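You operate a simulated robot arm through the tools that you are given. There is no shell and no other tool.

You run a simulated robot arm. Do the job below in one go: nothing can be reset, and whatever is moved stays where it is left.

## Task
Tighten the four bolts of the orange cable cover to 4 N m, in number order.
Fine: use the black driver and dock it again; leave the cable clamp screw.

Only the result counts: the job must be done as asked and must still hold three seconds after the hand-in. Knocking over, shifting, dropping, spilling or breaking anything else fails it. Lids that push on must go on centred and level and be pressed home; caps that screw on are set level and turned clockwise until they are tight.

## Robot
A 6-joint arm with a three-finger gripper, fixed in place. Base frame: the origin is on the floor under the middle of its stand, x ahead of it, y to its left, z up; the work surface is at about z = 903. Readings come in mm, degrees, newtons and seconds.
It reaches about 1213 mm from its shoulder. Its first joint turns from -166.0 to 166.0 degrees. Payload 4.89 kg.
The TCP is the grasp point between the finger pads, 30 mm short of the fingertips. In the tool frame z runs along the fingers and y along their closing line. The gripper opens to 164 mm; its body begins 125 mm behind the TCP.
Orientation is that of the tool frame in the base frame, as a unit quaternion [x, y, z, w]. With the fingers straight down and closing along the base's y, the tool's x points along the base's -x, its y along +y and its z along -z.

## Interface
- The arm moves only by the tool move_arm. Its argument "rows" is one flat list of numbers, 7 for each row, row after row: the shift along the base's x, y, z in m, then the turn, a rotation vector about the base's x, y, z in rad, then the finger opening in m, from 0 to 0.164. In form: [dx, dy, dz, rx, ry, rz, gripper, dx, dy, dz, rx, ry, rz, gripper, ...]. A call has 1 to 20 rows; each row shifts and turns the commanded pose from where the row before left it. Rows are played at 5 a second. More than 50 mm and 8.6 degrees between two rows, or a gripper value outside its range, and nothing of the call is played. Where a pose cannot be reached the arm comes as near as it can. A force on the tool above 60 N (or 10 N above the force at the start of the call, whichever is more), or a blocked arm, ends the call early, and 0.2 s more pass. The fingers move at their own pace (about 108 mm/s each) and stop on an object; they squeeze with about 28 N. The grip force told is the motor's: it shows also when the fingers shut on nothing. Time passes only in rows, and 0.2 s behind the last, so rows that do not move let the fingers close. The reply holds the time, the measured pose of the TCP, the force on the tool along the base axes, the opening and the grip force, in the units named above and with some noise, with the torque about the TCP (base axes, N m) and any sound that the robot's microphone picked up.
- Cameras (640 x 400 px; columns grow to the right, rows downward): "scene" is fixed at [50.7, -501.8, 1618.8]; the picture's right is [0.90, -0.43, 0.00], its down [-0.13, -0.27, -0.96] and it looks along [0.41, 0.86, -0.29] (base axes); focal length 359 px, centre (320, 200). "wrist" rides on the gripper at [76, -2, -152] in the tool frame; the picture's right is [0.02, 1.00, 0.00], its down [-0.88, 0.02, -0.47] and it looks along [-0.47, 0.01, 0.88] (tool axes); focal length 247 px, centre (320, 200). There is no depth. A picture from a camera that has moved, and an enlarged one, comes with that camera's place and axes in the base frame and with its lens.
- snapshot(camera): a new picture of that camera. No time passes.
- lift_body(by): moves the trunk up (or, below 0, down) by that many mm; the arm rides with it, the base frame stays. It gives what a move gives, with no picture.
- zoom(camera, box): a new picture of the part [left, top, right, bottom] of that camera's present view, enlarged. No time passes.
- sign_off(): hands the job in; it is judged then, once.

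Places have to be worked out from the pictures, the camera data and where the tool is seen. Open the gripper and draw the arm clear of the work before you hand the job in, unless the task says otherwise.

The tools are called after "Emit:" as a command line: name --argument value ..., lists and objects as JSON in quotes. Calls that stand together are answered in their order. move_arm: Moves the arm, as the interface text tells. Its arguments: {"type":"object","properties":{"rows":{"type":"array"}},"required":["rows"]} The other tools are called the same way: lift_body (by) moves the trunk up or down; snapshot (camera) takes a picture; zoom (camera, box) takes an enlarged picture of a part of a camera's view; sign_off () hands the job in.

At the start:

```text
time_s: 0.0
eef_pos: [525.6, 211.1, 1382.3]
tcp_rot: [0.0, 1.0, 0.0, 0.0]
ft_force: [0.1, 0.0, 0.4]
moment: [-0.01, 0.0, 0.02]
width: 164.0
grip_force: 0.1
trunk travel left (down, up): [-175.0, 215.0]
```

scene: 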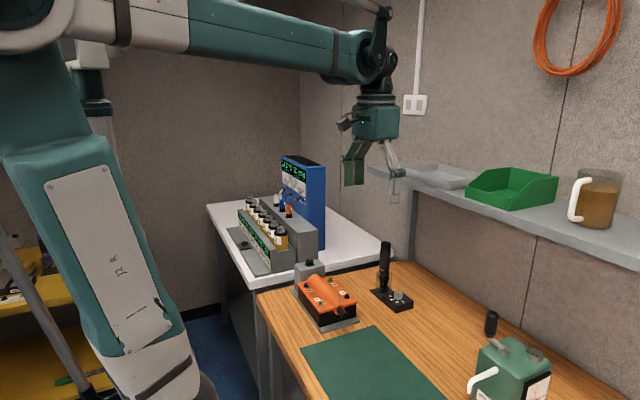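
wrist: 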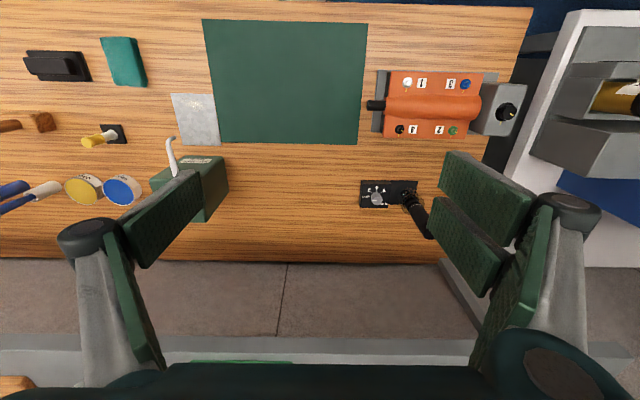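

I see an orange cover with numbered bolts and a black driver in a dock with a dial beside it. I'll take enlarged pictures to read the numbers and the dial.

Emit:
zoom --camera "scene" --box '[270, 230, 430, 330]'

Emit:
zoom --camera "wrist" --box '[350, 60, 540, 150]'

Emit:
zoom --camera "wrist" --box '[350, 165, 450, 225]'

```text
4.00 times, centred on (350, 280) of scene
camera zoom: at [50.7, -501.8, 1618.8], right [0.9, -0.43, 0.0], down [-0.13, -0.27, -0.96], along [0.41, 0.86, -0.29], focal length 1435 px, centre (200, -120)
```

zoom: 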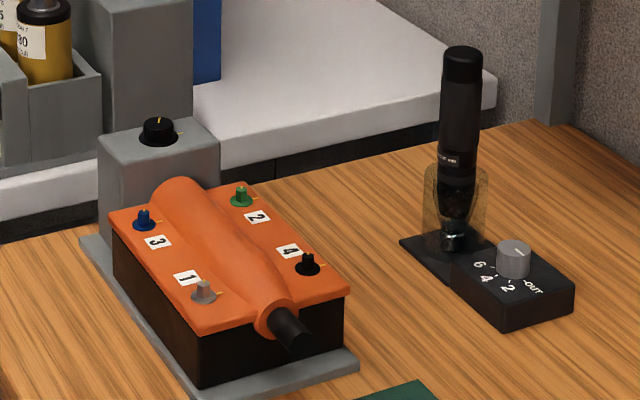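

```text
3.37 times, centred on (445, 105) of wrist
camera zoom: at [448.1, 209.5, 1535.3], right [-0.02, 1.0, 0.0], down [0.88, 0.02, 0.47], along [0.47, 0.01, -0.88], focal length 832 px, centre (-101, 520)
```

zoom: 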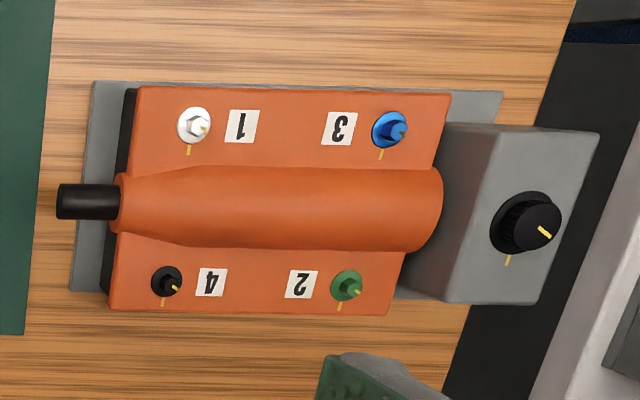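

```text
6.40 times, centred on (400, 195) of wrist
camera zoom: at [448.1, 209.5, 1535.3], right [-0.02, 1.0, 0.0], down [0.88, 0.02, 0.47], along [0.47, 0.01, -0.88], focal length 1581 px, centre (-192, 232)
```

zoom: 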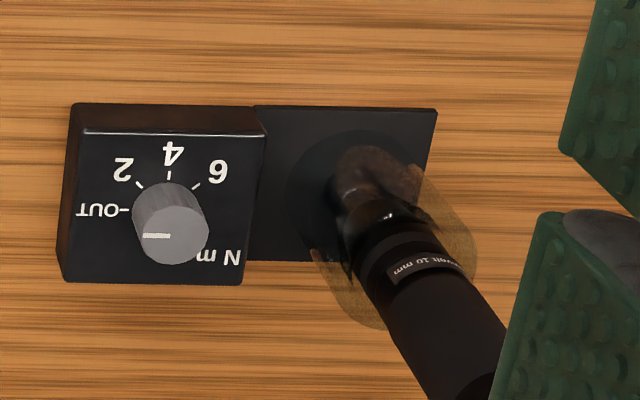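

The knob on the dial looks set to OUT, and the clamp screw is the separate one on the grey block. I'll look closer at the dial, the shelf edge and the driver before moving.

Emit:
zoom --camera "scene" --box '[360, 230, 424, 270]'

Emit:
zoom --camera "scene" --box '[370, 270, 434, 310]'

Emit:
zoom --camera "scene" --box '[320, 100, 640, 300]'

Emit:
zoom --camera "wrist" --box '[0, 200, 640, 400]'

```text
10.00 times, centred on (392, 250) of scene
camera zoom: at [50.7, -501.8, 1618.8], right [0.9, -0.43, 0.0], down [-0.13, -0.27, -0.96], along [0.41, 0.86, -0.29], focal length 3587 px, centre (-400, -300)
```

zoom: 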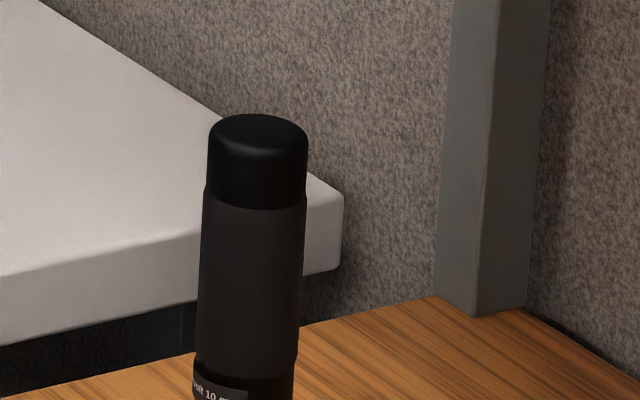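

```text
10.00 times, centred on (402, 290) of scene
camera zoom: at [50.7, -501.8, 1618.8], right [0.9, -0.43, 0.0], down [-0.13, -0.27, -0.96], along [0.41, 0.86, -0.29], focal length 3587 px, centre (-500, -700)
```

zoom: 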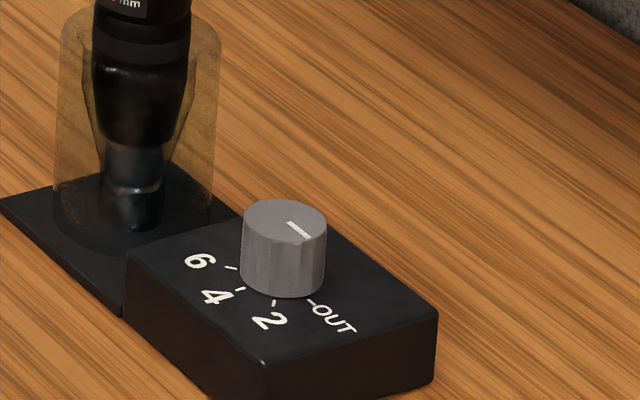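

```text
2.00 times, centred on (480, 200) of scene
camera zoom: at [50.7, -501.8, 1618.8], right [0.9, -0.43, 0.0], down [-0.13, -0.27, -0.96], along [0.41, 0.86, -0.29], focal length 717 px, centre (0, 200)
```

zoom: 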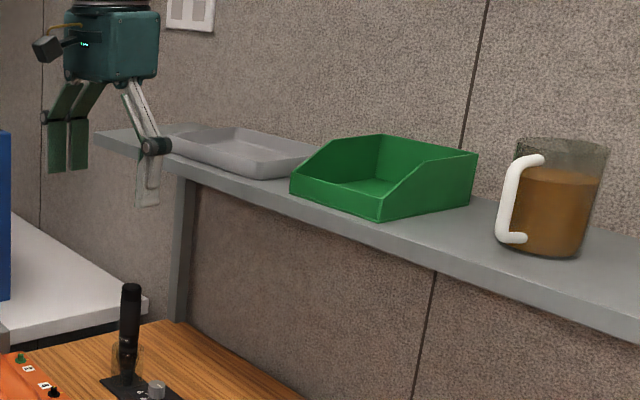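

```text
1.00 times, centred on (320, 300) of wrist (not enlarged: the box is as wide or as high as the picture)
camera zoom: at [448.1, 209.5, 1535.3], right [-0.02, 1.0, 0.0], down [0.88, 0.02, 0.47], along [0.47, 0.01, -0.88], focal length 247 px, centre (320, 100)
```

zoom: 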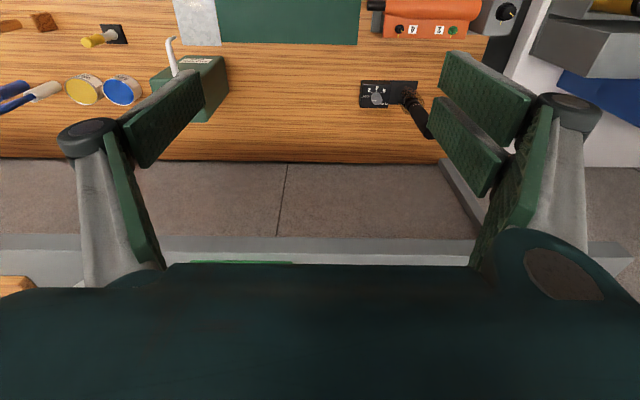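

The shelf's front edge appears to be near x≈760, z≈1327, so I'll need a tilted tool near the driver. First I'll move the camera closer over the bench, keeping x around 600, to measure the dock and the cover.

Emit:
move_arm --rows '[0.0093, 0.0257, -0.028, 0, 0, 0, 0.164, 0.0093, 0.0257, -0.028, 0, 0, 0, 0.164, 0.0093, 0.0257, -0.028, 0, 0, 0, 0.164, 0.0093, 0.0257, -0.028, 0, 0, 0, 0.164, 0.0093, 0.0257, -0.028, 0, 0, 0, 0.164, 0.0093, 0.0257, -0.028, 0, 0, 0, 0.164, 0.0093, 0.0257, -0.028, 0, 0, 0, 0.164, 0.0093, 0.0257, -0.028, 0, 0, 0, 0.164]'

Emit:
snapshot --camera "wrist"

Emit:
snapshot --camera "scene"

```text
time_s: 1.8
eef_pos: [597.8, 418.4, 1159.0]
tcp_rot: [0.0, 1.0, 0.0, 0.0]
ft_force: [-0.9, -0.9, 0.3]
moment: [0.15, -0.13, -0.01]
width: 164.1
grip_force: 0.0
trunk travel left (down, up): [-175.0, 215.0]
```

```text
taken
camera wrist: at [519.7, 415.5, 1311.1], right [-0.02, 1.0, 0.0], down [0.88, 0.02, 0.47], along [0.47, 0.01, -0.88], focal length 247 px, centre (320, 200)
```

wrist: 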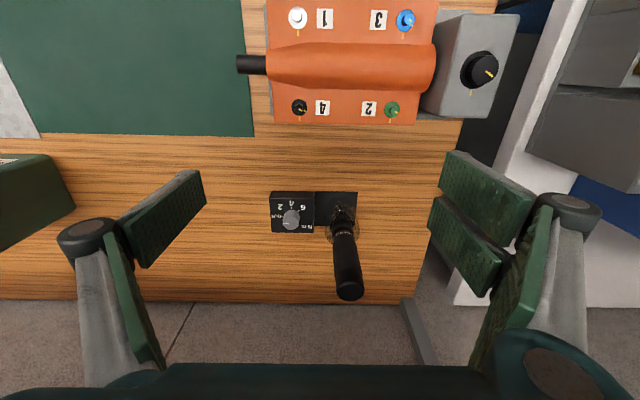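

```text
taken
```

scene: 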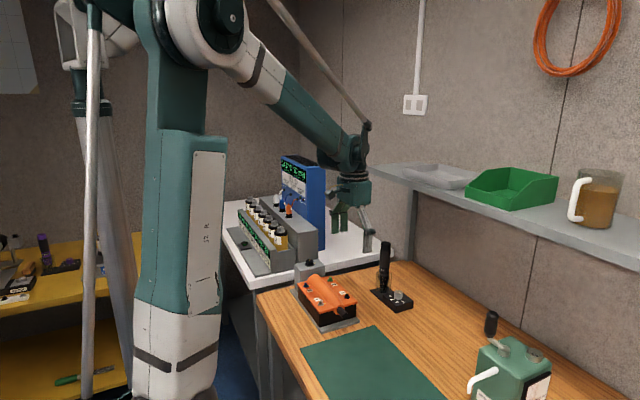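

The view is closer now. I'll enlarge the dock and dial, the cover and the driver to work out their places.

Emit:
zoom --camera "wrist" --box '[260, 180, 372, 250]'

Emit:
zoom --camera "wrist" --box '[240, 0, 448, 130]'

Emit:
zoom --camera "wrist" --box '[310, 190, 390, 310]'

```text
5.71 times, centred on (316, 215) of wrist
camera zoom: at [519.7, 415.5, 1311.1], right [-0.02, 1.0, 0.0], down [0.88, 0.02, 0.47], along [0.47, 0.01, -0.88], focal length 1411 px, centre (343, 114)
```

zoom: 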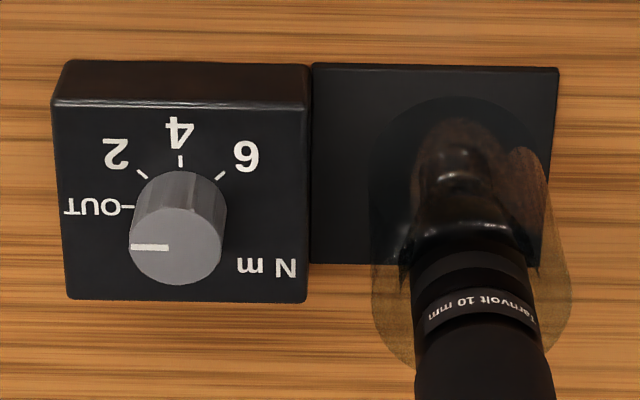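

```text
3.08 times, centred on (344, 65) of wrist
camera zoom: at [519.7, 415.5, 1311.1], right [-0.02, 1.0, 0.0], down [0.88, 0.02, 0.47], along [0.47, 0.01, -0.88], focal length 760 px, centre (246, 615)
```

zoom: 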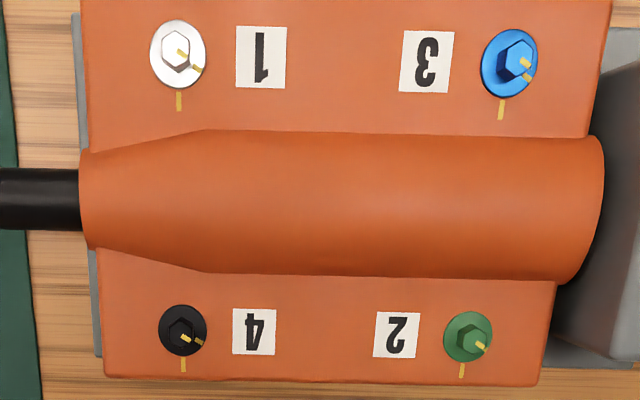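

```text
3.33 times, centred on (350, 250) of wrist
camera zoom: at [519.7, 415.5, 1311.1], right [-0.02, 1.0, 0.0], down [0.88, 0.02, 0.47], along [0.47, 0.01, -0.88], focal length 823 px, centre (220, 33)
```

zoom: 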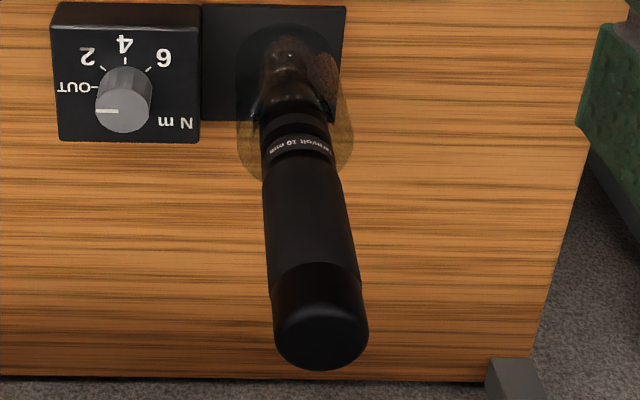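

To judge clearances around the knob and shelf I need the gripper and wrist shape, so I'll zoom in on the arm's end and the fingers.

Emit:
zoom --camera "scene" --box '[300, 90, 460, 280]'

Emit:
zoom --camera "wrist" --box '[40, 140, 640, 400]'

```text
2.11 times, centred on (380, 185) of scene
camera zoom: at [50.7, -501.8, 1618.8], right [0.9, -0.43, 0.0], down [-0.13, -0.27, -0.96], along [0.41, 0.86, -0.29], focal length 755 px, centre (194, 232)
```

zoom: 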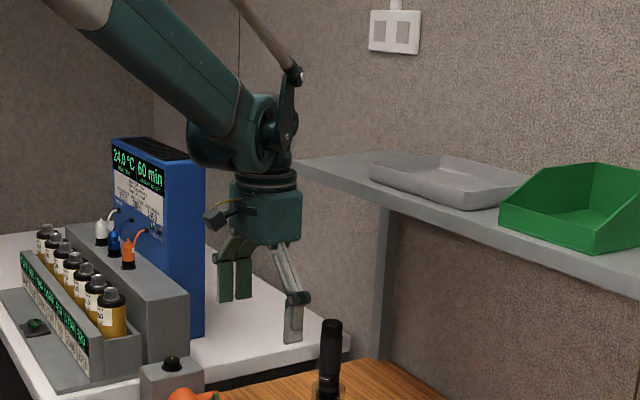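

```text
1.07 times, centred on (340, 270) of wrist (not enlarged: the box is as wide or as high as the picture)
camera zoom: at [519.7, 415.5, 1311.1], right [-0.02, 1.0, 0.0], down [0.88, 0.02, 0.47], along [0.47, 0.01, -0.88], focal length 263 px, centre (299, 125)
```

zoom: 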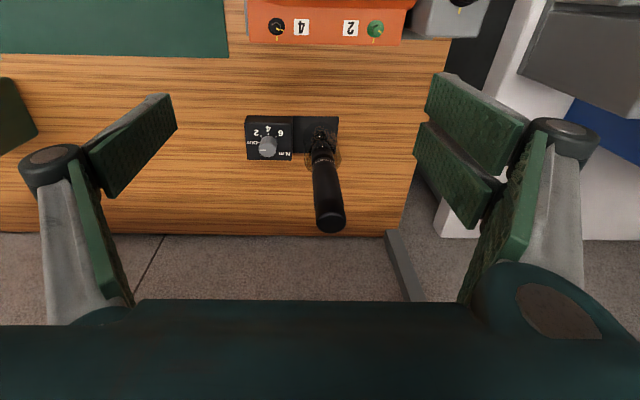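

The wrist centre sits roughly 290 mm behind the TCP. To fix the shelf's height and front edge, I'll raise the TCP to about z 1260 and lean the tool back 40° so the camera looks nearly level.

Emit:
move_arm --rows '[-0.0063, -0.003, 0.017, 0, -0.1164, 0, 0.164, -0.0063, -0.003, 0.017, 0, -0.1164, 0, 0.164, -0.0063, -0.003, 0.017, 0, -0.1164, 0, 0.164, -0.0063, -0.003, 0.017, 0, -0.1164, 0, 0.164, -0.0063, -0.003, 0.017, 0, -0.1164, 0, 0.164, -0.0063, -0.003, 0.017, 0, -0.1164, 0, 0.164]'

Emit:
snapshot --camera "wrist"

Emit:
snapshot --camera "scene"

```text
time_s: 3.2
eef_pos: [562.2, 400.7, 1260.3]
tcp_rot: [-0.001, 0.939, -0.001, 0.343]
ft_force: [1.1, 0.4, -0.5]
moment: [-0.1, 0.04, -0.09]
width: 164.0
grip_force: 0.1
trunk travel left (down, up): [-175.0, 215.0]
```

```text
taken
camera wrist: at [404.5, 398.8, 1327.2], right [-0.02, 1.0, -0.01], down [0.37, 0.02, 0.93], along [0.93, 0.01, -0.37], focal length 247 px, centre (320, 200)
```

wrist: 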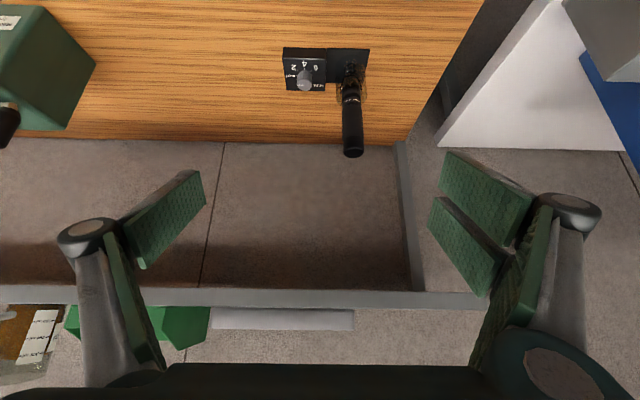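

```text
taken
```

scene: 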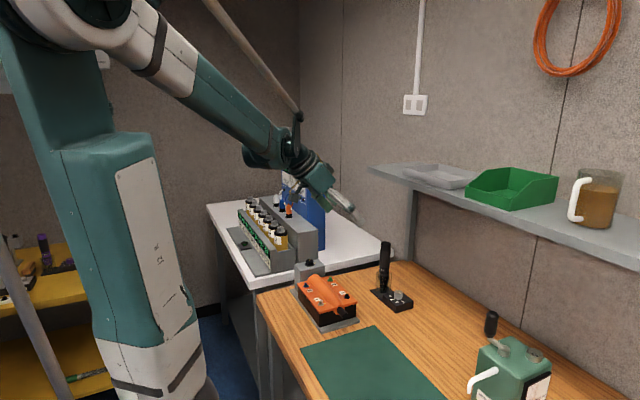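

The shelf's underside now works out at z≈1313 with its front edge at x≈795, so a modest backward lean is enough. For the dial I'll use a 15° lean swung 60° toward −y, which stays clear of the driver and shelf; I'll reorient here first.

Emit:
move_arm --rows '[0.007, -0.002, -0.005, 0, 0.1454, 0, 0.164, 0.007, -0.002, -0.005, 0, 0.1454, 0, 0.164, 0.007, -0.002, -0.005, 0, 0.1454, 0, 0.164, 0.007, -0.002, -0.005, 0, 0, 0.1309, 0.164, 0.007, -0.002, -0.005, 0, 0, 0.1309, 0.164, 0.007, -0.002, -0.005, 0, 0, 0.1309, 0.164, 0.007, -0.002, -0.005, 0, 0, 0.1309, 0.12, 0.007, -0.002, -0.005, 0, 0, 0.1309, 0.1, 0.007, -0.002, -0.005, 0, 0, 0.1309, 0.08, 0.007, -0.002, -0.005, 0, 0, 0.1309, 0.06, 0.007, -0.002, -0.005, 0, 0, 0.1309, 0.06]'

Emit:
snapshot --camera "wrist"

Emit:
snapshot --camera "scene"

```text
time_s: 5.6
eef_pos: [637.5, 378.7, 1205.2]
tcp_rot: [-0.496, 0.858, 0.066, 0.114]
ft_force: [-0.7, 1.0, 0.5]
moment: [-0.05, -0.12, -0.05]
width: 59.9
grip_force: 0.1
trunk travel left (down, up): [-175.0, 215.0]
```

```text
taken
camera wrist: at [581.4, 279.1, 1332.7], right [-0.88, 0.48, -0.01], down [0.35, 0.64, 0.69], along [0.33, 0.6, -0.73], focal length 247 px, centre (320, 200)
```

wrist: 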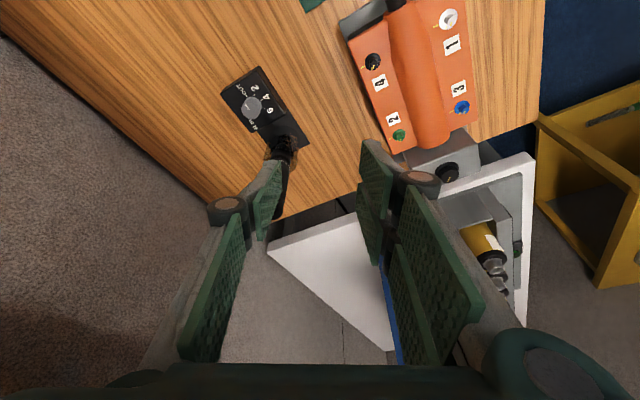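

```text
taken
```

scene: 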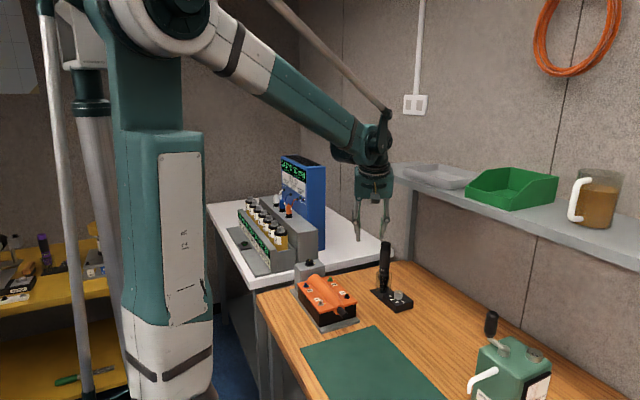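

Orientation is as planned and the fingers are at 60 mm. I'll move to hover over the knob (TCP about 753, 364, 1030) and look from there.

Emit:
move_arm --rows '[0.0193, -0.0024, -0.0292, 0, 0, 0, 0.06, 0.0193, -0.0024, -0.0292, 0, 0, 0, 0.06, 0.0193, -0.0024, -0.0292, 0, 0, 0, 0.06, 0.0193, -0.0024, -0.0292, 0, 0, 0, 0.06, 0.0193, -0.0024, -0.0292, 0, 0, 0, 0.06, 0.0193, -0.0024, -0.0292, 0, 0, 0, 0.06]'

Emit:
snapshot --camera "wrist"

Emit:
snapshot --camera "scene"

```text
time_s: 7.0
eef_pos: [751.3, 362.5, 1031.5]
tcp_rot: [-0.496, 0.858, 0.065, 0.114]
ft_force: [-1.0, 0.2, 0.0]
moment: [0.0, -0.22, -0.07]
width: 60.1
grip_force: 0.0
trunk travel left (down, up): [-175.0, 215.0]
```

```text
taken
camera wrist: at [696.3, 263.7, 1158.0], right [-0.88, 0.48, -0.01], down [0.35, 0.64, 0.69], along [0.33, 0.6, -0.73], focal length 247 px, centre (320, 200)
```

wrist: 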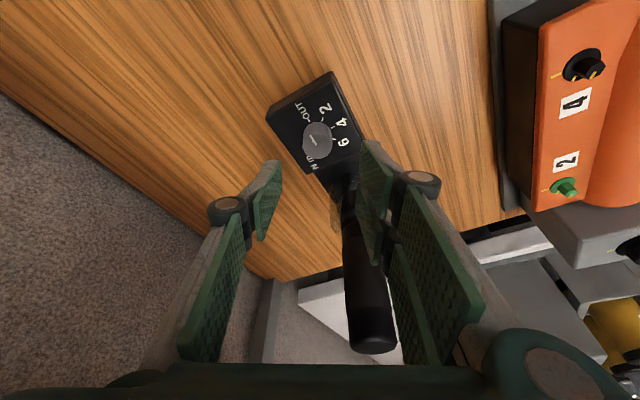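

```text
taken
```

scene: 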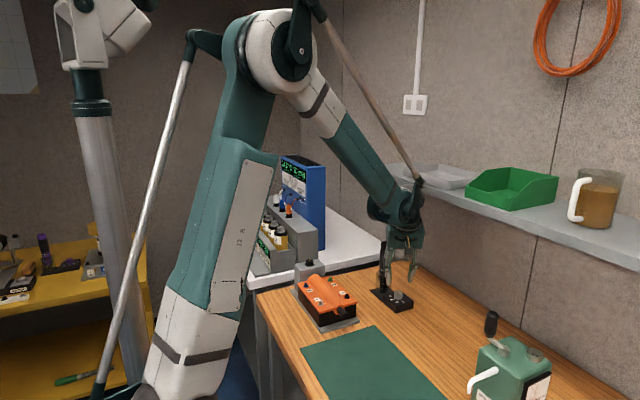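

The knob is visible between the fingers, with the driver safely to the side. I'll zoom in to check how well the fingers are centred on the knob.

Emit:
zoom --camera "wrist" --box '[220, 60, 420, 220]'

Emit:
zoom --camera "scene" --box '[350, 210, 446, 310]'

```text
2.50 times, centred on (320, 140) of wrist
camera zoom: at [696.3, 263.7, 1158.0], right [-0.88, 0.48, -0.01], down [0.35, 0.64, 0.69], along [0.33, 0.6, -0.73], focal length 617 px, centre (320, 350)
```

zoom: 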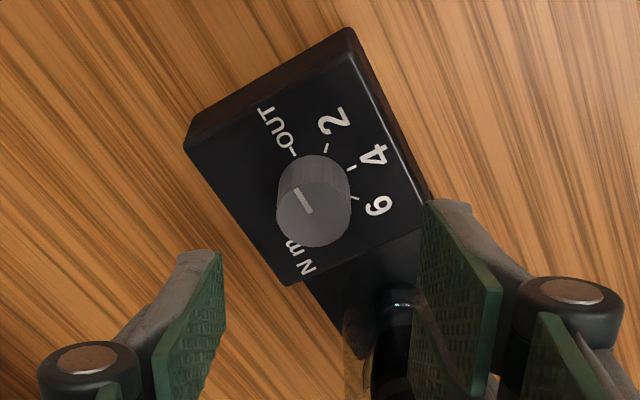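

```text
4.00 times, centred on (398, 260) of scene
camera zoom: at [50.7, -501.8, 1618.8], right [0.9, -0.43, 0.0], down [-0.13, -0.27, -0.96], along [0.41, 0.86, -0.29], focal length 1435 px, centre (8, -40)
```

zoom: 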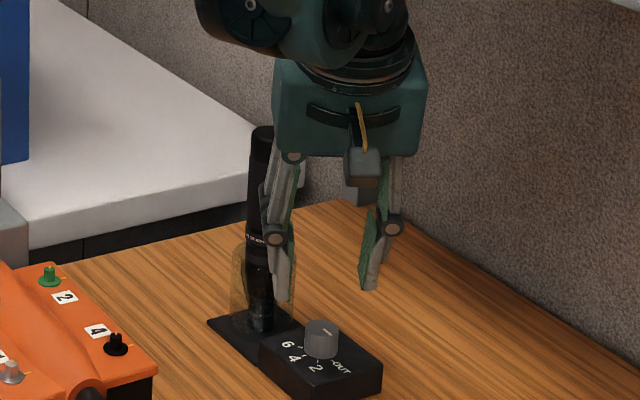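

The knob axis works out at about (759, 369) with its top at z≈949, about 3 mm off the finger centre line. I'll correct sideways and descend 40 mm, then recheck.

Emit:
move_arm --rows '[0.0023, 0.0005, -0.01, 0, 0, 0, 0.06, 0.0023, 0.0005, -0.01, 0, 0, 0, 0.06, 0, 0, -0.01, 0, 0, 0, 0.056, 0, 0, -0.01, 0, 0, 0, 0.05, 0, 0, 0, 0, 0, 0, 0.05]'

Emit:
snapshot --camera "wrist"

Emit:
zoom --camera "wrist" --box '[220, 60, 420, 220]'

Emit:
zoom --camera "scene" --box '[350, 210, 446, 310]'

```text
time_s: 8.2
eef_pos: [756.6, 362.7, 990.3]
tcp_rot: [-0.495, 0.859, 0.065, 0.113]
ft_force: [0.2, 0.3, 0.2]
moment: [-0.03, 0.02, 0.02]
width: 50.0
grip_force: 0.1
trunk travel left (down, up): [-175.0, 215.0]
```

```text
taken
camera wrist: at [701.4, 264.6, 1118.6], right [-0.88, 0.48, -0.01], down [0.35, 0.64, 0.69], along [0.33, 0.6, -0.73], focal length 247 px, centre (320, 200)
```

wrist: 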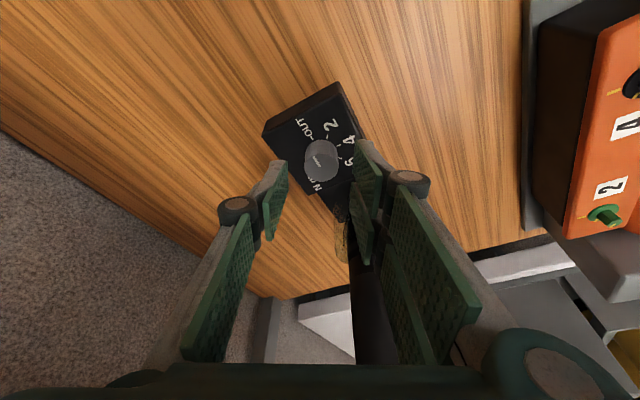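

```text
2.50 times, centred on (320, 140) of wrist
camera zoom: at [701.4, 264.6, 1118.6], right [-0.88, 0.48, -0.01], down [0.35, 0.64, 0.69], along [0.33, 0.6, -0.73], focal length 617 px, centre (320, 350)
```

zoom: 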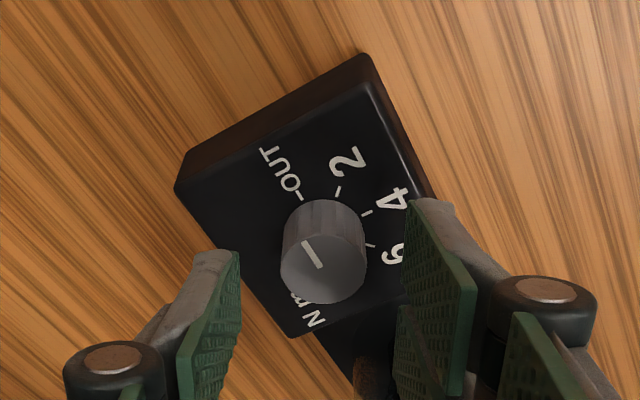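

```text
4.00 times, centred on (398, 260) of scene
camera zoom: at [50.7, -501.8, 1618.8], right [0.9, -0.43, 0.0], down [-0.13, -0.27, -0.96], along [0.41, 0.86, -0.29], focal length 1435 px, centre (8, -40)
```

zoom: 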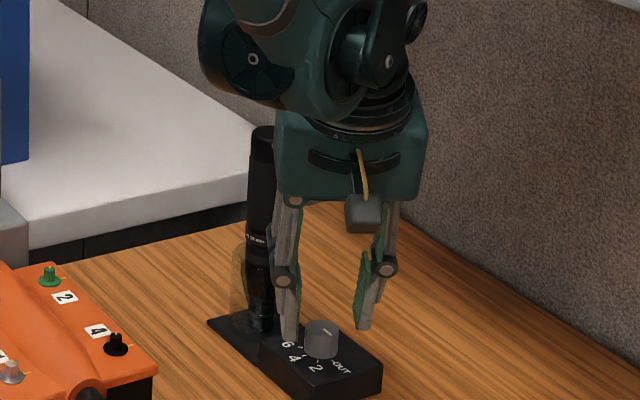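

The knob is now within 1 mm of the finger centre line. I'll go down the last 21 mm with the remaining small shift, then read the forces before closing.

Emit:
move_arm --rows '[0, 0.0007, -0.007, 0, 0, 0, 0.05, 0, 0.0007, -0.007, 0, 0, 0, 0.05, 0, 0, -0.007, 0, 0, 0, 0.05, 0, 0, 0, 0, 0, 0, 0.05]'

Emit:
zoom --camera "wrist" --box '[220, 60, 420, 220]'

Emit:
zoom --camera "scene" --box '[350, 210, 446, 310]'

```text
time_s: 9.2
eef_pos: [757.0, 364.9, 968.0]
tcp_rot: [-0.496, 0.859, 0.065, 0.113]
ft_force: [-0.4, -0.9, -0.6]
moment: [-0.01, 0.01, 0.04]
width: 50.1
grip_force: 0.1
trunk travel left (down, up): [-175.0, 215.0]
```

```text
2.50 times, centred on (320, 140) of wrist
camera zoom: at [701.7, 265.4, 1096.8], right [-0.88, 0.48, -0.01], down [0.35, 0.64, 0.69], along [0.33, 0.6, -0.73], focal length 617 px, centre (320, 350)
```

zoom: 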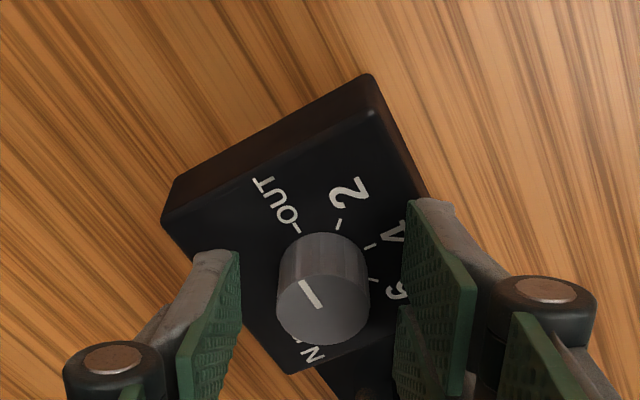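

```text
4.00 times, centred on (398, 260) of scene
camera zoom: at [50.7, -501.8, 1618.8], right [0.9, -0.43, 0.0], down [-0.13, -0.27, -0.96], along [0.41, 0.86, -0.29], focal length 1435 px, centre (8, -40)
```

zoom: 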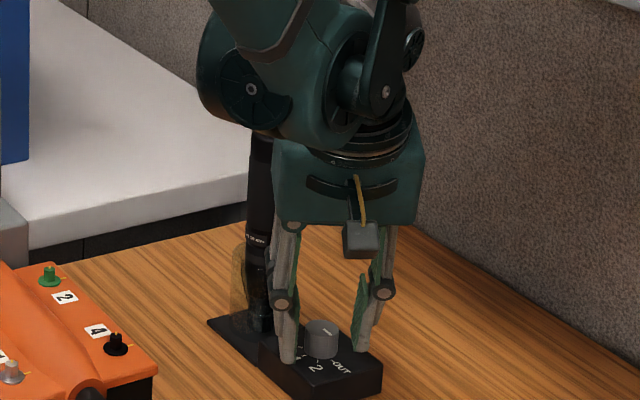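

The knob sits within about 1 mm of the grasp centre and there's no contact force. I'll close the fingers on it.

Emit:
move_arm --rows '[0, 0, 0, 0, 0, 0, 0.036, 0, 0, 0, 0, 0, 0, 0.0, 0, 0, 0, 0, 0, 0, 0.0]'

Emit:
zoom --camera "wrist" --box '[220, 60, 420, 220]'

```text
time_s: 10.0
eef_pos: [758.0, 365.2, 968.9]
tcp_rot: [-0.496, 0.858, 0.066, 0.113]
ft_force: [-8.0, 2.5, -4.2]
moment: [0.09, 0.03, 0.05]
width: 27.1
grip_force: 44.8
trunk travel left (down, up): [-175.0, 215.0]
```

```text
2.50 times, centred on (320, 140) of wrist
camera zoom: at [701.3, 265.7, 1096.8], right [-0.88, 0.48, -0.01], down [0.35, 0.64, 0.69], along [0.33, 0.6, -0.73], focal length 617 px, centre (320, 350)
```

zoom: 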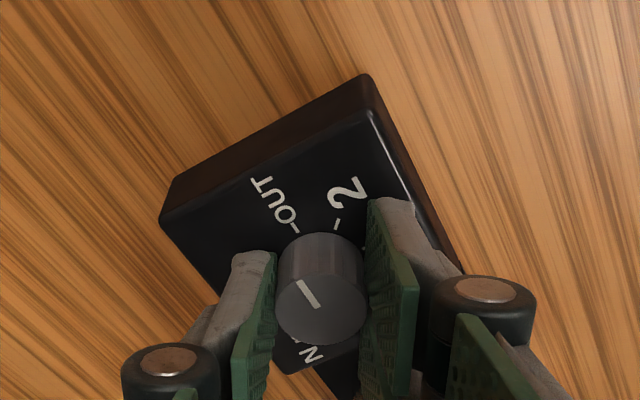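

Grip is firm at 27 mm with a small side load of about 8 N. I'll turn clockwise 30° about the knob axis, shifting slightly to relieve the side load.

Emit:
move_arm --rows '[-0.0005, 0.00045, 0, 0, 0, -0.1047, 0, -0.0005, 0.00045, 0, 0, 0, -0.1047, 0, -0.0005, 0.00045, 0, 0, 0, -0.1047, 0, -0.0005, 0.00045, 0, 0, 0, -0.1047, 0, -0.0005, 0.00045, 0, 0, 0, -0.1047, 0, 0, 0, 0, 0, 0, 0, 0]'

Emit:
zoom --camera "wrist" --box '[220, 60, 420, 220]'

Emit:
zoom --camera "scene" --box '[350, 210, 446, 310]'

```text
time_s: 11.4
eef_pos: [755.0, 367.6, 969.3]
tcp_rot: [-0.257, 0.958, 0.033, 0.127]
ft_force: [-30.5, -7.6, -12.1]
moment: [-0.54, 1.01, 0.09]
width: 27.0
grip_force: 44.8
trunk travel left (down, up): [-175.0, 215.0]
```

```text
2.50 times, centred on (320, 140) of wrist
camera zoom: at [657.8, 309.4, 1097.0], right [-0.52, 0.86, -0.01], down [0.62, 0.38, 0.69], along [0.59, 0.35, -0.73], focal length 617 px, centre (320, 350)
```

zoom: 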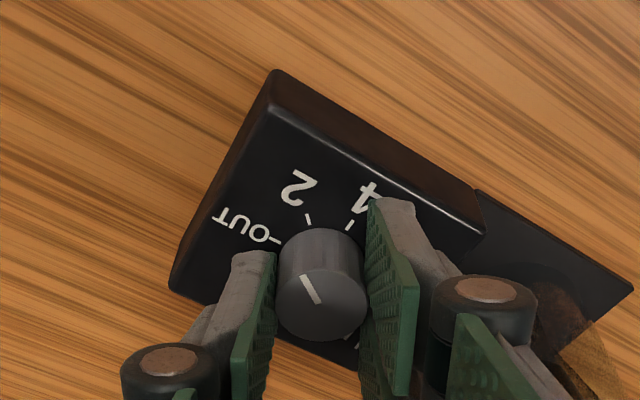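

```text
4.00 times, centred on (398, 260) of scene
camera zoom: at [50.7, -501.8, 1618.8], right [0.9, -0.43, 0.0], down [-0.13, -0.27, -0.96], along [0.41, 0.86, -0.29], focal length 1435 px, centre (8, -40)
```

zoom: 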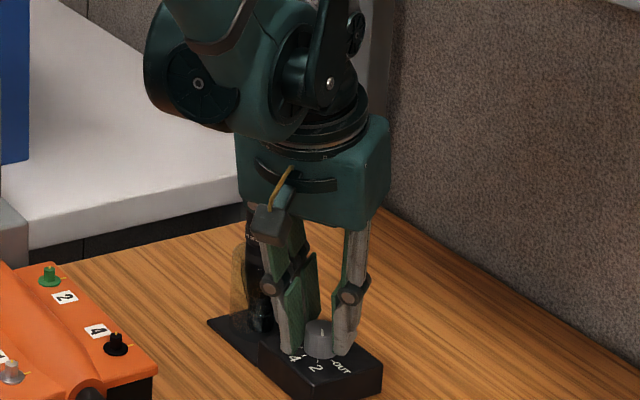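

The knob turned with the gripper to about 30°, but a side load of about 30 N toward −x built up. I'll ease the tool 1.2 mm toward −x and read the force.

Emit:
move_arm --rows '[-0.0012, -0.0003, 0, 0, 0, 0, 0, 0, 0, 0, 0, 0, 0, 0]'

Emit:
zoom --camera "wrist" --box '[260, 120, 360, 200]'

```text
time_s: 12.0
eef_pos: [756.6, 367.8, 968.8]
tcp_rot: [-0.257, 0.957, 0.034, 0.128]
ft_force: [-17.7, 0.2, -6.6]
moment: [0.01, 0.47, 0.0]
width: 26.8
grip_force: 44.6
trunk travel left (down, up): [-175.0, 215.0]
```

```text
5.00 times, centred on (310, 160) of wrist
camera zoom: at [657.8, 309.3, 1096.9], right [-0.52, 0.86, -0.01], down [0.62, 0.38, 0.69], along [0.59, 0.35, -0.73], focal length 1235 px, centre (370, 400)
```

zoom: 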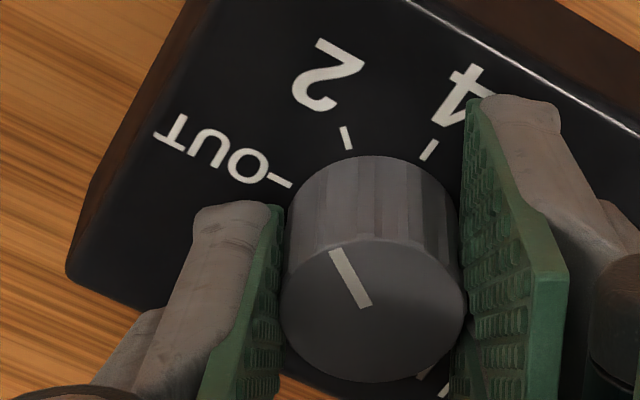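

The load is easing at about 10 N per mm. I'll release the knob, swing back 30° with the corrected offset, and look again before regripping.

Emit:
move_arm --rows '[-0.001, 0, 0, 0, 0, 0, 0, 0, 0, 0, 0, 0, 0, 0.044, 0, 0, 0, 0, 0, 0, 0.044, 0.0003, -0.0004, 0, 0, 0, 0.1047, 0.044, 0.0003, -0.0004, 0, 0, 0, 0.1047, 0.044, 0.0003, -0.0004, 0, 0, 0, 0.1047, 0.044, 0.0003, -0.0004, 0, 0, 0, 0.1047, 0.044, 0.0003, -0.0004, 0, 0, 0, 0.1047, 0.044, 0, 0, 0, 0, 0, 0, 0.044]'

Emit:
zoom --camera "wrist" --box '[220, 60, 420, 220]'

Emit:
snapshot --camera "scene"

```text
time_s: 14.0
eef_pos: [756.6, 365.6, 969.8]
tcp_rot: [-0.496, 0.858, 0.066, 0.113]
ft_force: [-0.8, -0.5, -0.5]
moment: [-0.01, 0.02, 0.0]
width: 43.9
grip_force: 0.0
trunk travel left (down, up): [-175.0, 215.0]
```

```text
2.50 times, centred on (320, 140) of wrist
camera zoom: at [699.8, 266.5, 1097.1], right [-0.88, 0.48, -0.01], down [0.35, 0.64, 0.69], along [0.33, 0.6, -0.73], focal length 617 px, centre (320, 350)
```

zoom: 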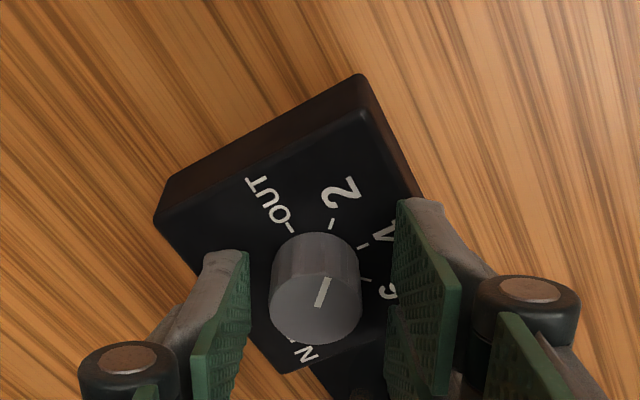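

```text
taken
```

scene: 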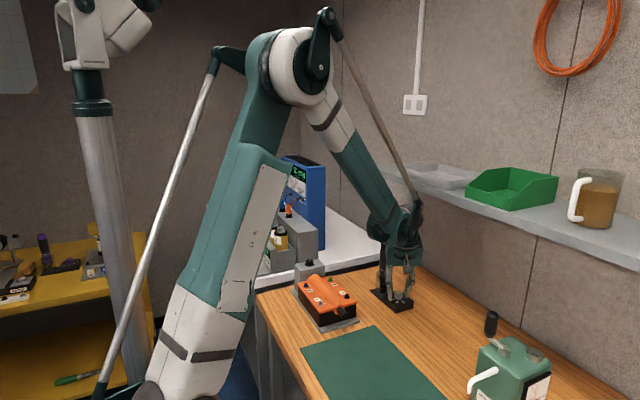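

The knob has advanced; I'll zoom in on the pointer to measure where it stands against the ticks.

Emit:
zoom --camera "wrist" --box '[285, 130, 365, 190]'

Emit:
zoom --camera "scene" --box '[375, 280, 423, 310]'

```text
6.67 times, centred on (325, 160) of wrist
camera zoom: at [699.8, 266.5, 1097.1], right [-0.88, 0.48, -0.01], down [0.35, 0.64, 0.69], along [0.33, 0.6, -0.73], focal length 1646 px, centre (287, 467)
```

zoom: 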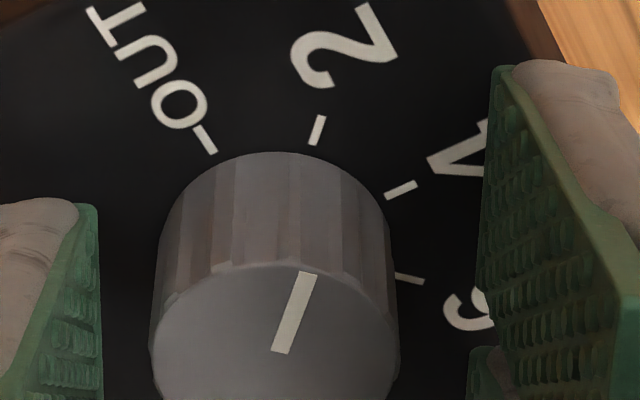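

```text
13.33 times, centred on (399, 295) of scene
camera zoom: at [50.7, -501.8, 1618.8], right [0.9, -0.43, 0.0], down [-0.13, -0.27, -0.96], along [0.41, 0.86, -0.29], focal length 4782 px, centre (-733, -1067)
```

zoom: 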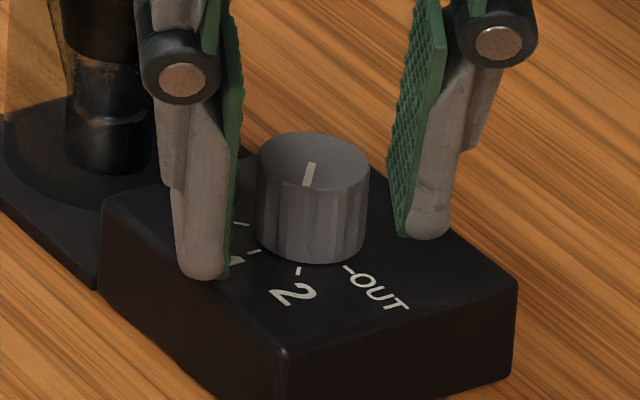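

The pointer computes to 45.7° from OUT, i.e. it snapped to a detent at 2. One more step of about 45° clockwise is needed for 4; I'll re-centre on the knob, turn back 6° more, and check.

Emit:
move_arm --rows '[0.0005, -0.0017, 0, 0, 0, 0.0524, 0.044, 0.0004, -0.0016, 0, 0, 0, 0.0524, 0.044, 0, 0, 0, 0, 0, 0, 0.044]'

Emit:
zoom --camera "wrist" --box '[220, 60, 420, 220]'

```text
time_s: 14.8
eef_pos: [757.0, 362.1, 968.7]
tcp_rot: [-0.541, 0.831, 0.071, 0.109]
ft_force: [0.1, -0.8, -0.4]
moment: [-0.01, -0.03, 0.0]
width: 44.1
grip_force: 0.0
trunk travel left (down, up): [-175.0, 215.0]
```

```text
2.50 times, centred on (320, 140) of wrist
camera zoom: at [711.8, 257.7, 1096.9], right [-0.92, 0.39, -0.01], down [0.28, 0.67, 0.69], along [0.27, 0.63, -0.73], focal length 617 px, centre (320, 350)
```

zoom: 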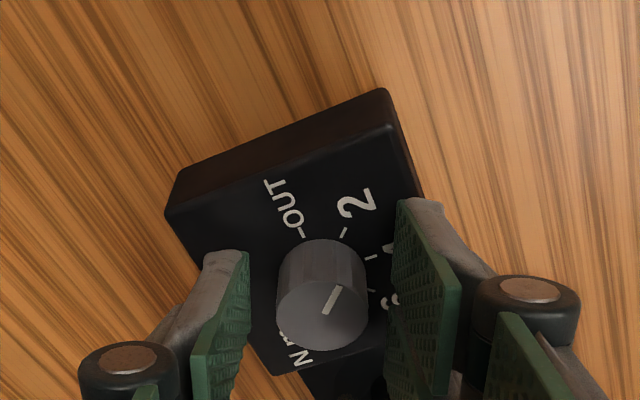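

The knob is centred to within 0.5 mm. I'll nudge that out, close, and turn the first 18° while watching the load.

Emit:
move_arm --rows '[-0.0005, 0.0002, 0, 0, 0, 0, 0.04, 0, 0, 0, 0, 0, 0, 0.0, 0, 0, 0, 0, 0, 0, 0.0, -0.0004, 0.0005, 0, 0, 0, -0.1047, 0, -0.0004, 0.0005, 0, 0, 0, -0.1047, 0, -0.0005, 0.0005, 0, 0, 0, -0.1047, 0]'

```text
time_s: 16.2
eef_pos: [754.2, 364.1, 969.8]
tcp_rot: [-0.403, 0.906, 0.054, 0.119]
ft_force: [-17.9, -8.5, -18.3]
moment: [-0.5, 0.6, 0.08]
width: 26.9
grip_force: 44.7
trunk travel left (down, up): [-175.0, 215.0]
```

A load of about 18 N along the lean direction is building. I'll complete the next 18° while shifting the tool the way the load pushes it.

Emit:
move_arm --rows '[-0.001, -0.0002, 0, 0, 0, 0, 0, -0.0007, 0.0003, 0, 0, 0, -0.1047, 0, -0.0007, 0.0004, 0, 0, 0, -0.1047, 0, -0.0006, 0.0005, 0, 0, 0, -0.1047, 0, 0, 0, 0, 0, 0, 0, 0]'

Emit:
zoom --camera "wrist" --box '[220, 60, 420, 220]'

```text
time_s: 17.4
eef_pos: [752.7, 366.5, 969.1]
tcp_rot: [-0.256, 0.958, 0.034, 0.126]
ft_force: [0.9, 15.6, -6.7]
moment: [0.3, 0.03, 0.08]
width: 26.9
grip_force: 44.9
trunk travel left (down, up): [-175.0, 215.0]
```

```text
2.50 times, centred on (320, 140) of wrist
camera zoom: at [654.7, 307.7, 1097.3], right [-0.52, 0.86, -0.01], down [0.62, 0.38, 0.69], along [0.59, 0.35, -0.73], focal length 617 px, centre (320, 350)
```

zoom: 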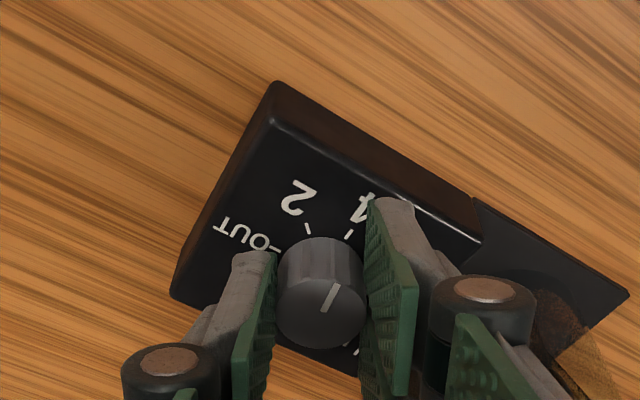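

The knob is now at roughly 81°. I'll release it here and look at where the pointer settles.

Emit:
move_arm --rows '[0, 0.001, 0, 0, 0, 0, 0, 0, 0, 0, 0, 0, 0, 0.044, 0, 0, 0, 0, 0, 0, 0.044]'

Emit:
zoom --camera "wrist" --box '[285, 130, 365, 190]'

Emit:
zoom --camera "wrist" --box '[220, 60, 420, 220]'

```text
time_s: 18.2
eef_pos: [751.1, 365.7, 969.7]
tcp_rot: [-0.257, 0.957, 0.034, 0.126]
ft_force: [-1.0, 0.3, -0.2]
moment: [0.04, -0.02, 0.03]
width: 44.0
grip_force: 0.1
trunk travel left (down, up): [-175.0, 215.0]
```

```text
6.67 times, centred on (325, 160) of wrist
camera zoom: at [653.9, 307.0, 1097.5], right [-0.52, 0.86, -0.01], down [0.62, 0.38, 0.69], along [0.59, 0.35, -0.73], focal length 1646 px, centre (287, 467)
```

zoom: 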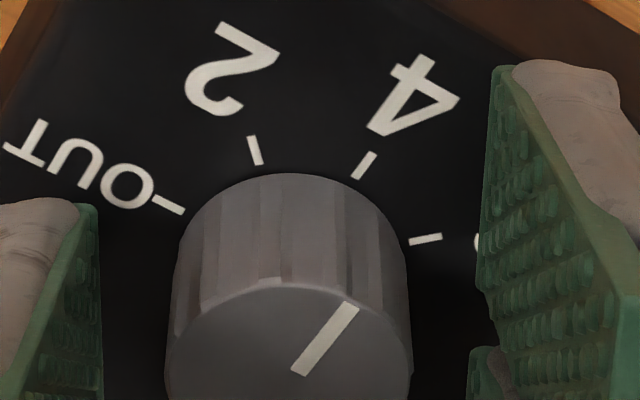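

```text
2.50 times, centred on (320, 140) of wrist
camera zoom: at [653.9, 307.0, 1097.5], right [-0.52, 0.86, -0.01], down [0.62, 0.38, 0.69], along [0.59, 0.35, -0.73], focal length 617 px, centre (320, 350)
```

zoom: 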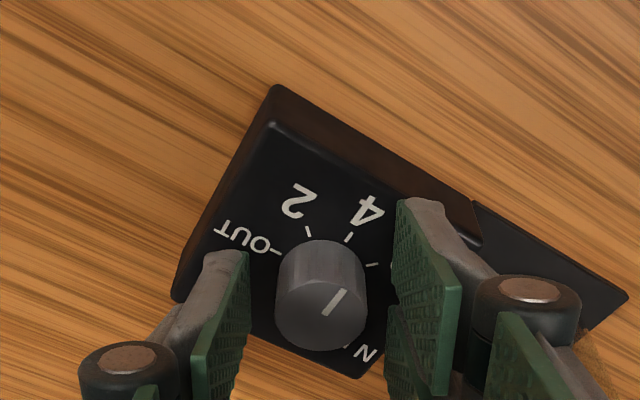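

The pointer now points squarely at 4 (computed 90.5° from OUT). I'll lift clear, back away, and take an approach pose in front of the driver leaning 35° with the fingers closing along y.

Emit:
move_arm --rows '[0, 0, 0.03, 0, 0, 0, 0.044, 0, 0, 0.03, 0, 0, 0, 0.044, 0, 0, 0.03, 0, 0, 0, 0.044, -0.03, 0, 0.01, 0, 0, -0.1309, 0.044, -0.03, 0, 0.01, 0, 0, -0.1309, 0.044, -0.03, 0, 0.01, 0, 0, -0.1309, 0.06, -0.021, 0.03, 0, 0, 0, -0.1309, 0.08, 0, 0.0204, 0, 0, -0.1164, 0, 0.1, 0, 0.0204, 0, 0, -0.1164, 0, 0.1, 0, 0.0204, 0, 0, -0.1164, 0, 0.1, 0, 0, 0, 0, 0, 0, 0.1]'

Emit:
snapshot --camera "wrist"

Emit:
snapshot --camera "scene"

```text
time_s: 20.6
eef_pos: [642.3, 457.0, 1090.2]
tcp_rot: [-0.002, 0.953, 0.001, 0.301]
ft_force: [0.2, -0.3, 1.1]
moment: [-0.01, -0.01, 0.03]
width: 100.1
grip_force: 0.0
trunk travel left (down, up): [-175.0, 215.0]
```

```text
taken
camera wrist: at [491.4, 455.8, 1172.0], right [-0.02, 1.0, -0.01], down [0.45, 0.02, 0.89], along [0.89, 0.01, -0.45], focal length 247 px, centre (320, 200)
```

wrist: 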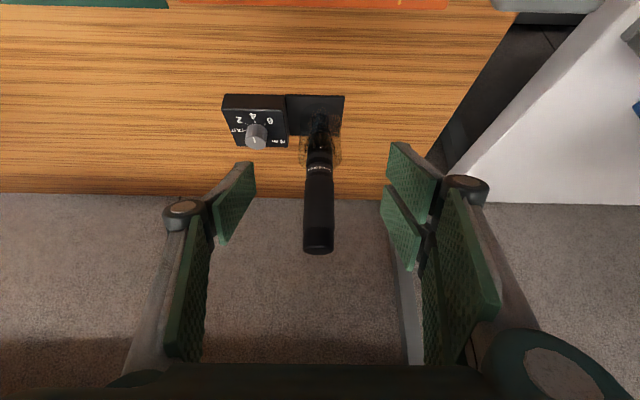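

```text
taken
```

scene: 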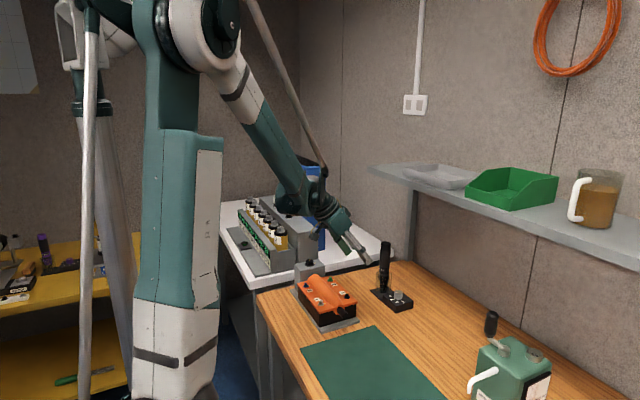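

Good approach pose. I'll zoom in on the driver to measure its axis, handle and cap.

Emit:
zoom --camera "wrist" --box '[220, 80, 420, 270]'

Emit:
zoom --camera "wrist" --box '[280, 90, 360, 170]'

Emit:
zoom --camera "scene" --box '[360, 235, 420, 315]'

```text
2.11 times, centred on (320, 175) of wrist
camera zoom: at [491.4, 455.8, 1172.0], right [-0.02, 1.0, -0.01], down [0.45, 0.02, 0.89], along [0.89, 0.01, -0.45], focal length 520 px, centre (320, 253)
```

zoom: 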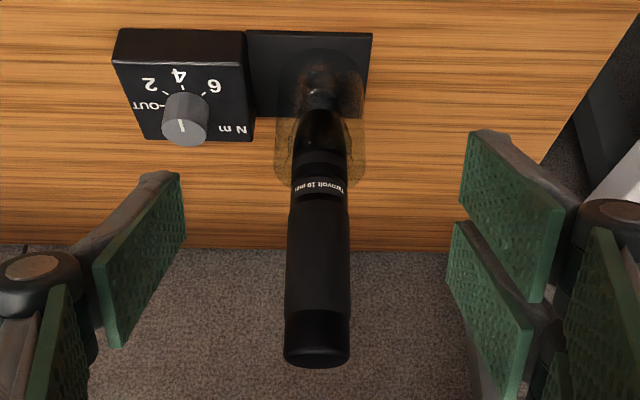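

```text
5.00 times, centred on (320, 130) of wrist
camera zoom: at [491.4, 455.8, 1172.0], right [-0.02, 1.0, -0.01], down [0.45, 0.02, 0.89], along [0.89, 0.01, -0.45], focal length 1235 px, centre (320, 550)
```

zoom: 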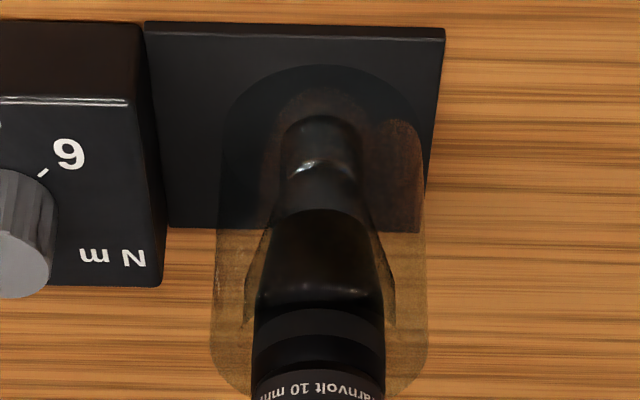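

```text
5.00 times, centred on (390, 275) of scene
camera zoom: at [50.7, -501.8, 1618.8], right [0.9, -0.43, 0.0], down [-0.13, -0.27, -0.96], along [0.41, 0.86, -0.29], focal length 1793 px, centre (-30, -175)
```

zoom: 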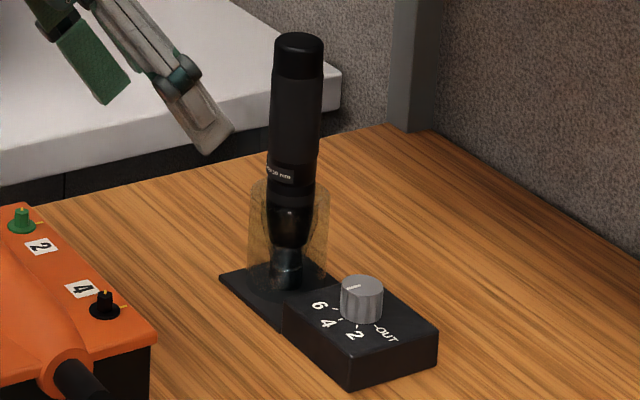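

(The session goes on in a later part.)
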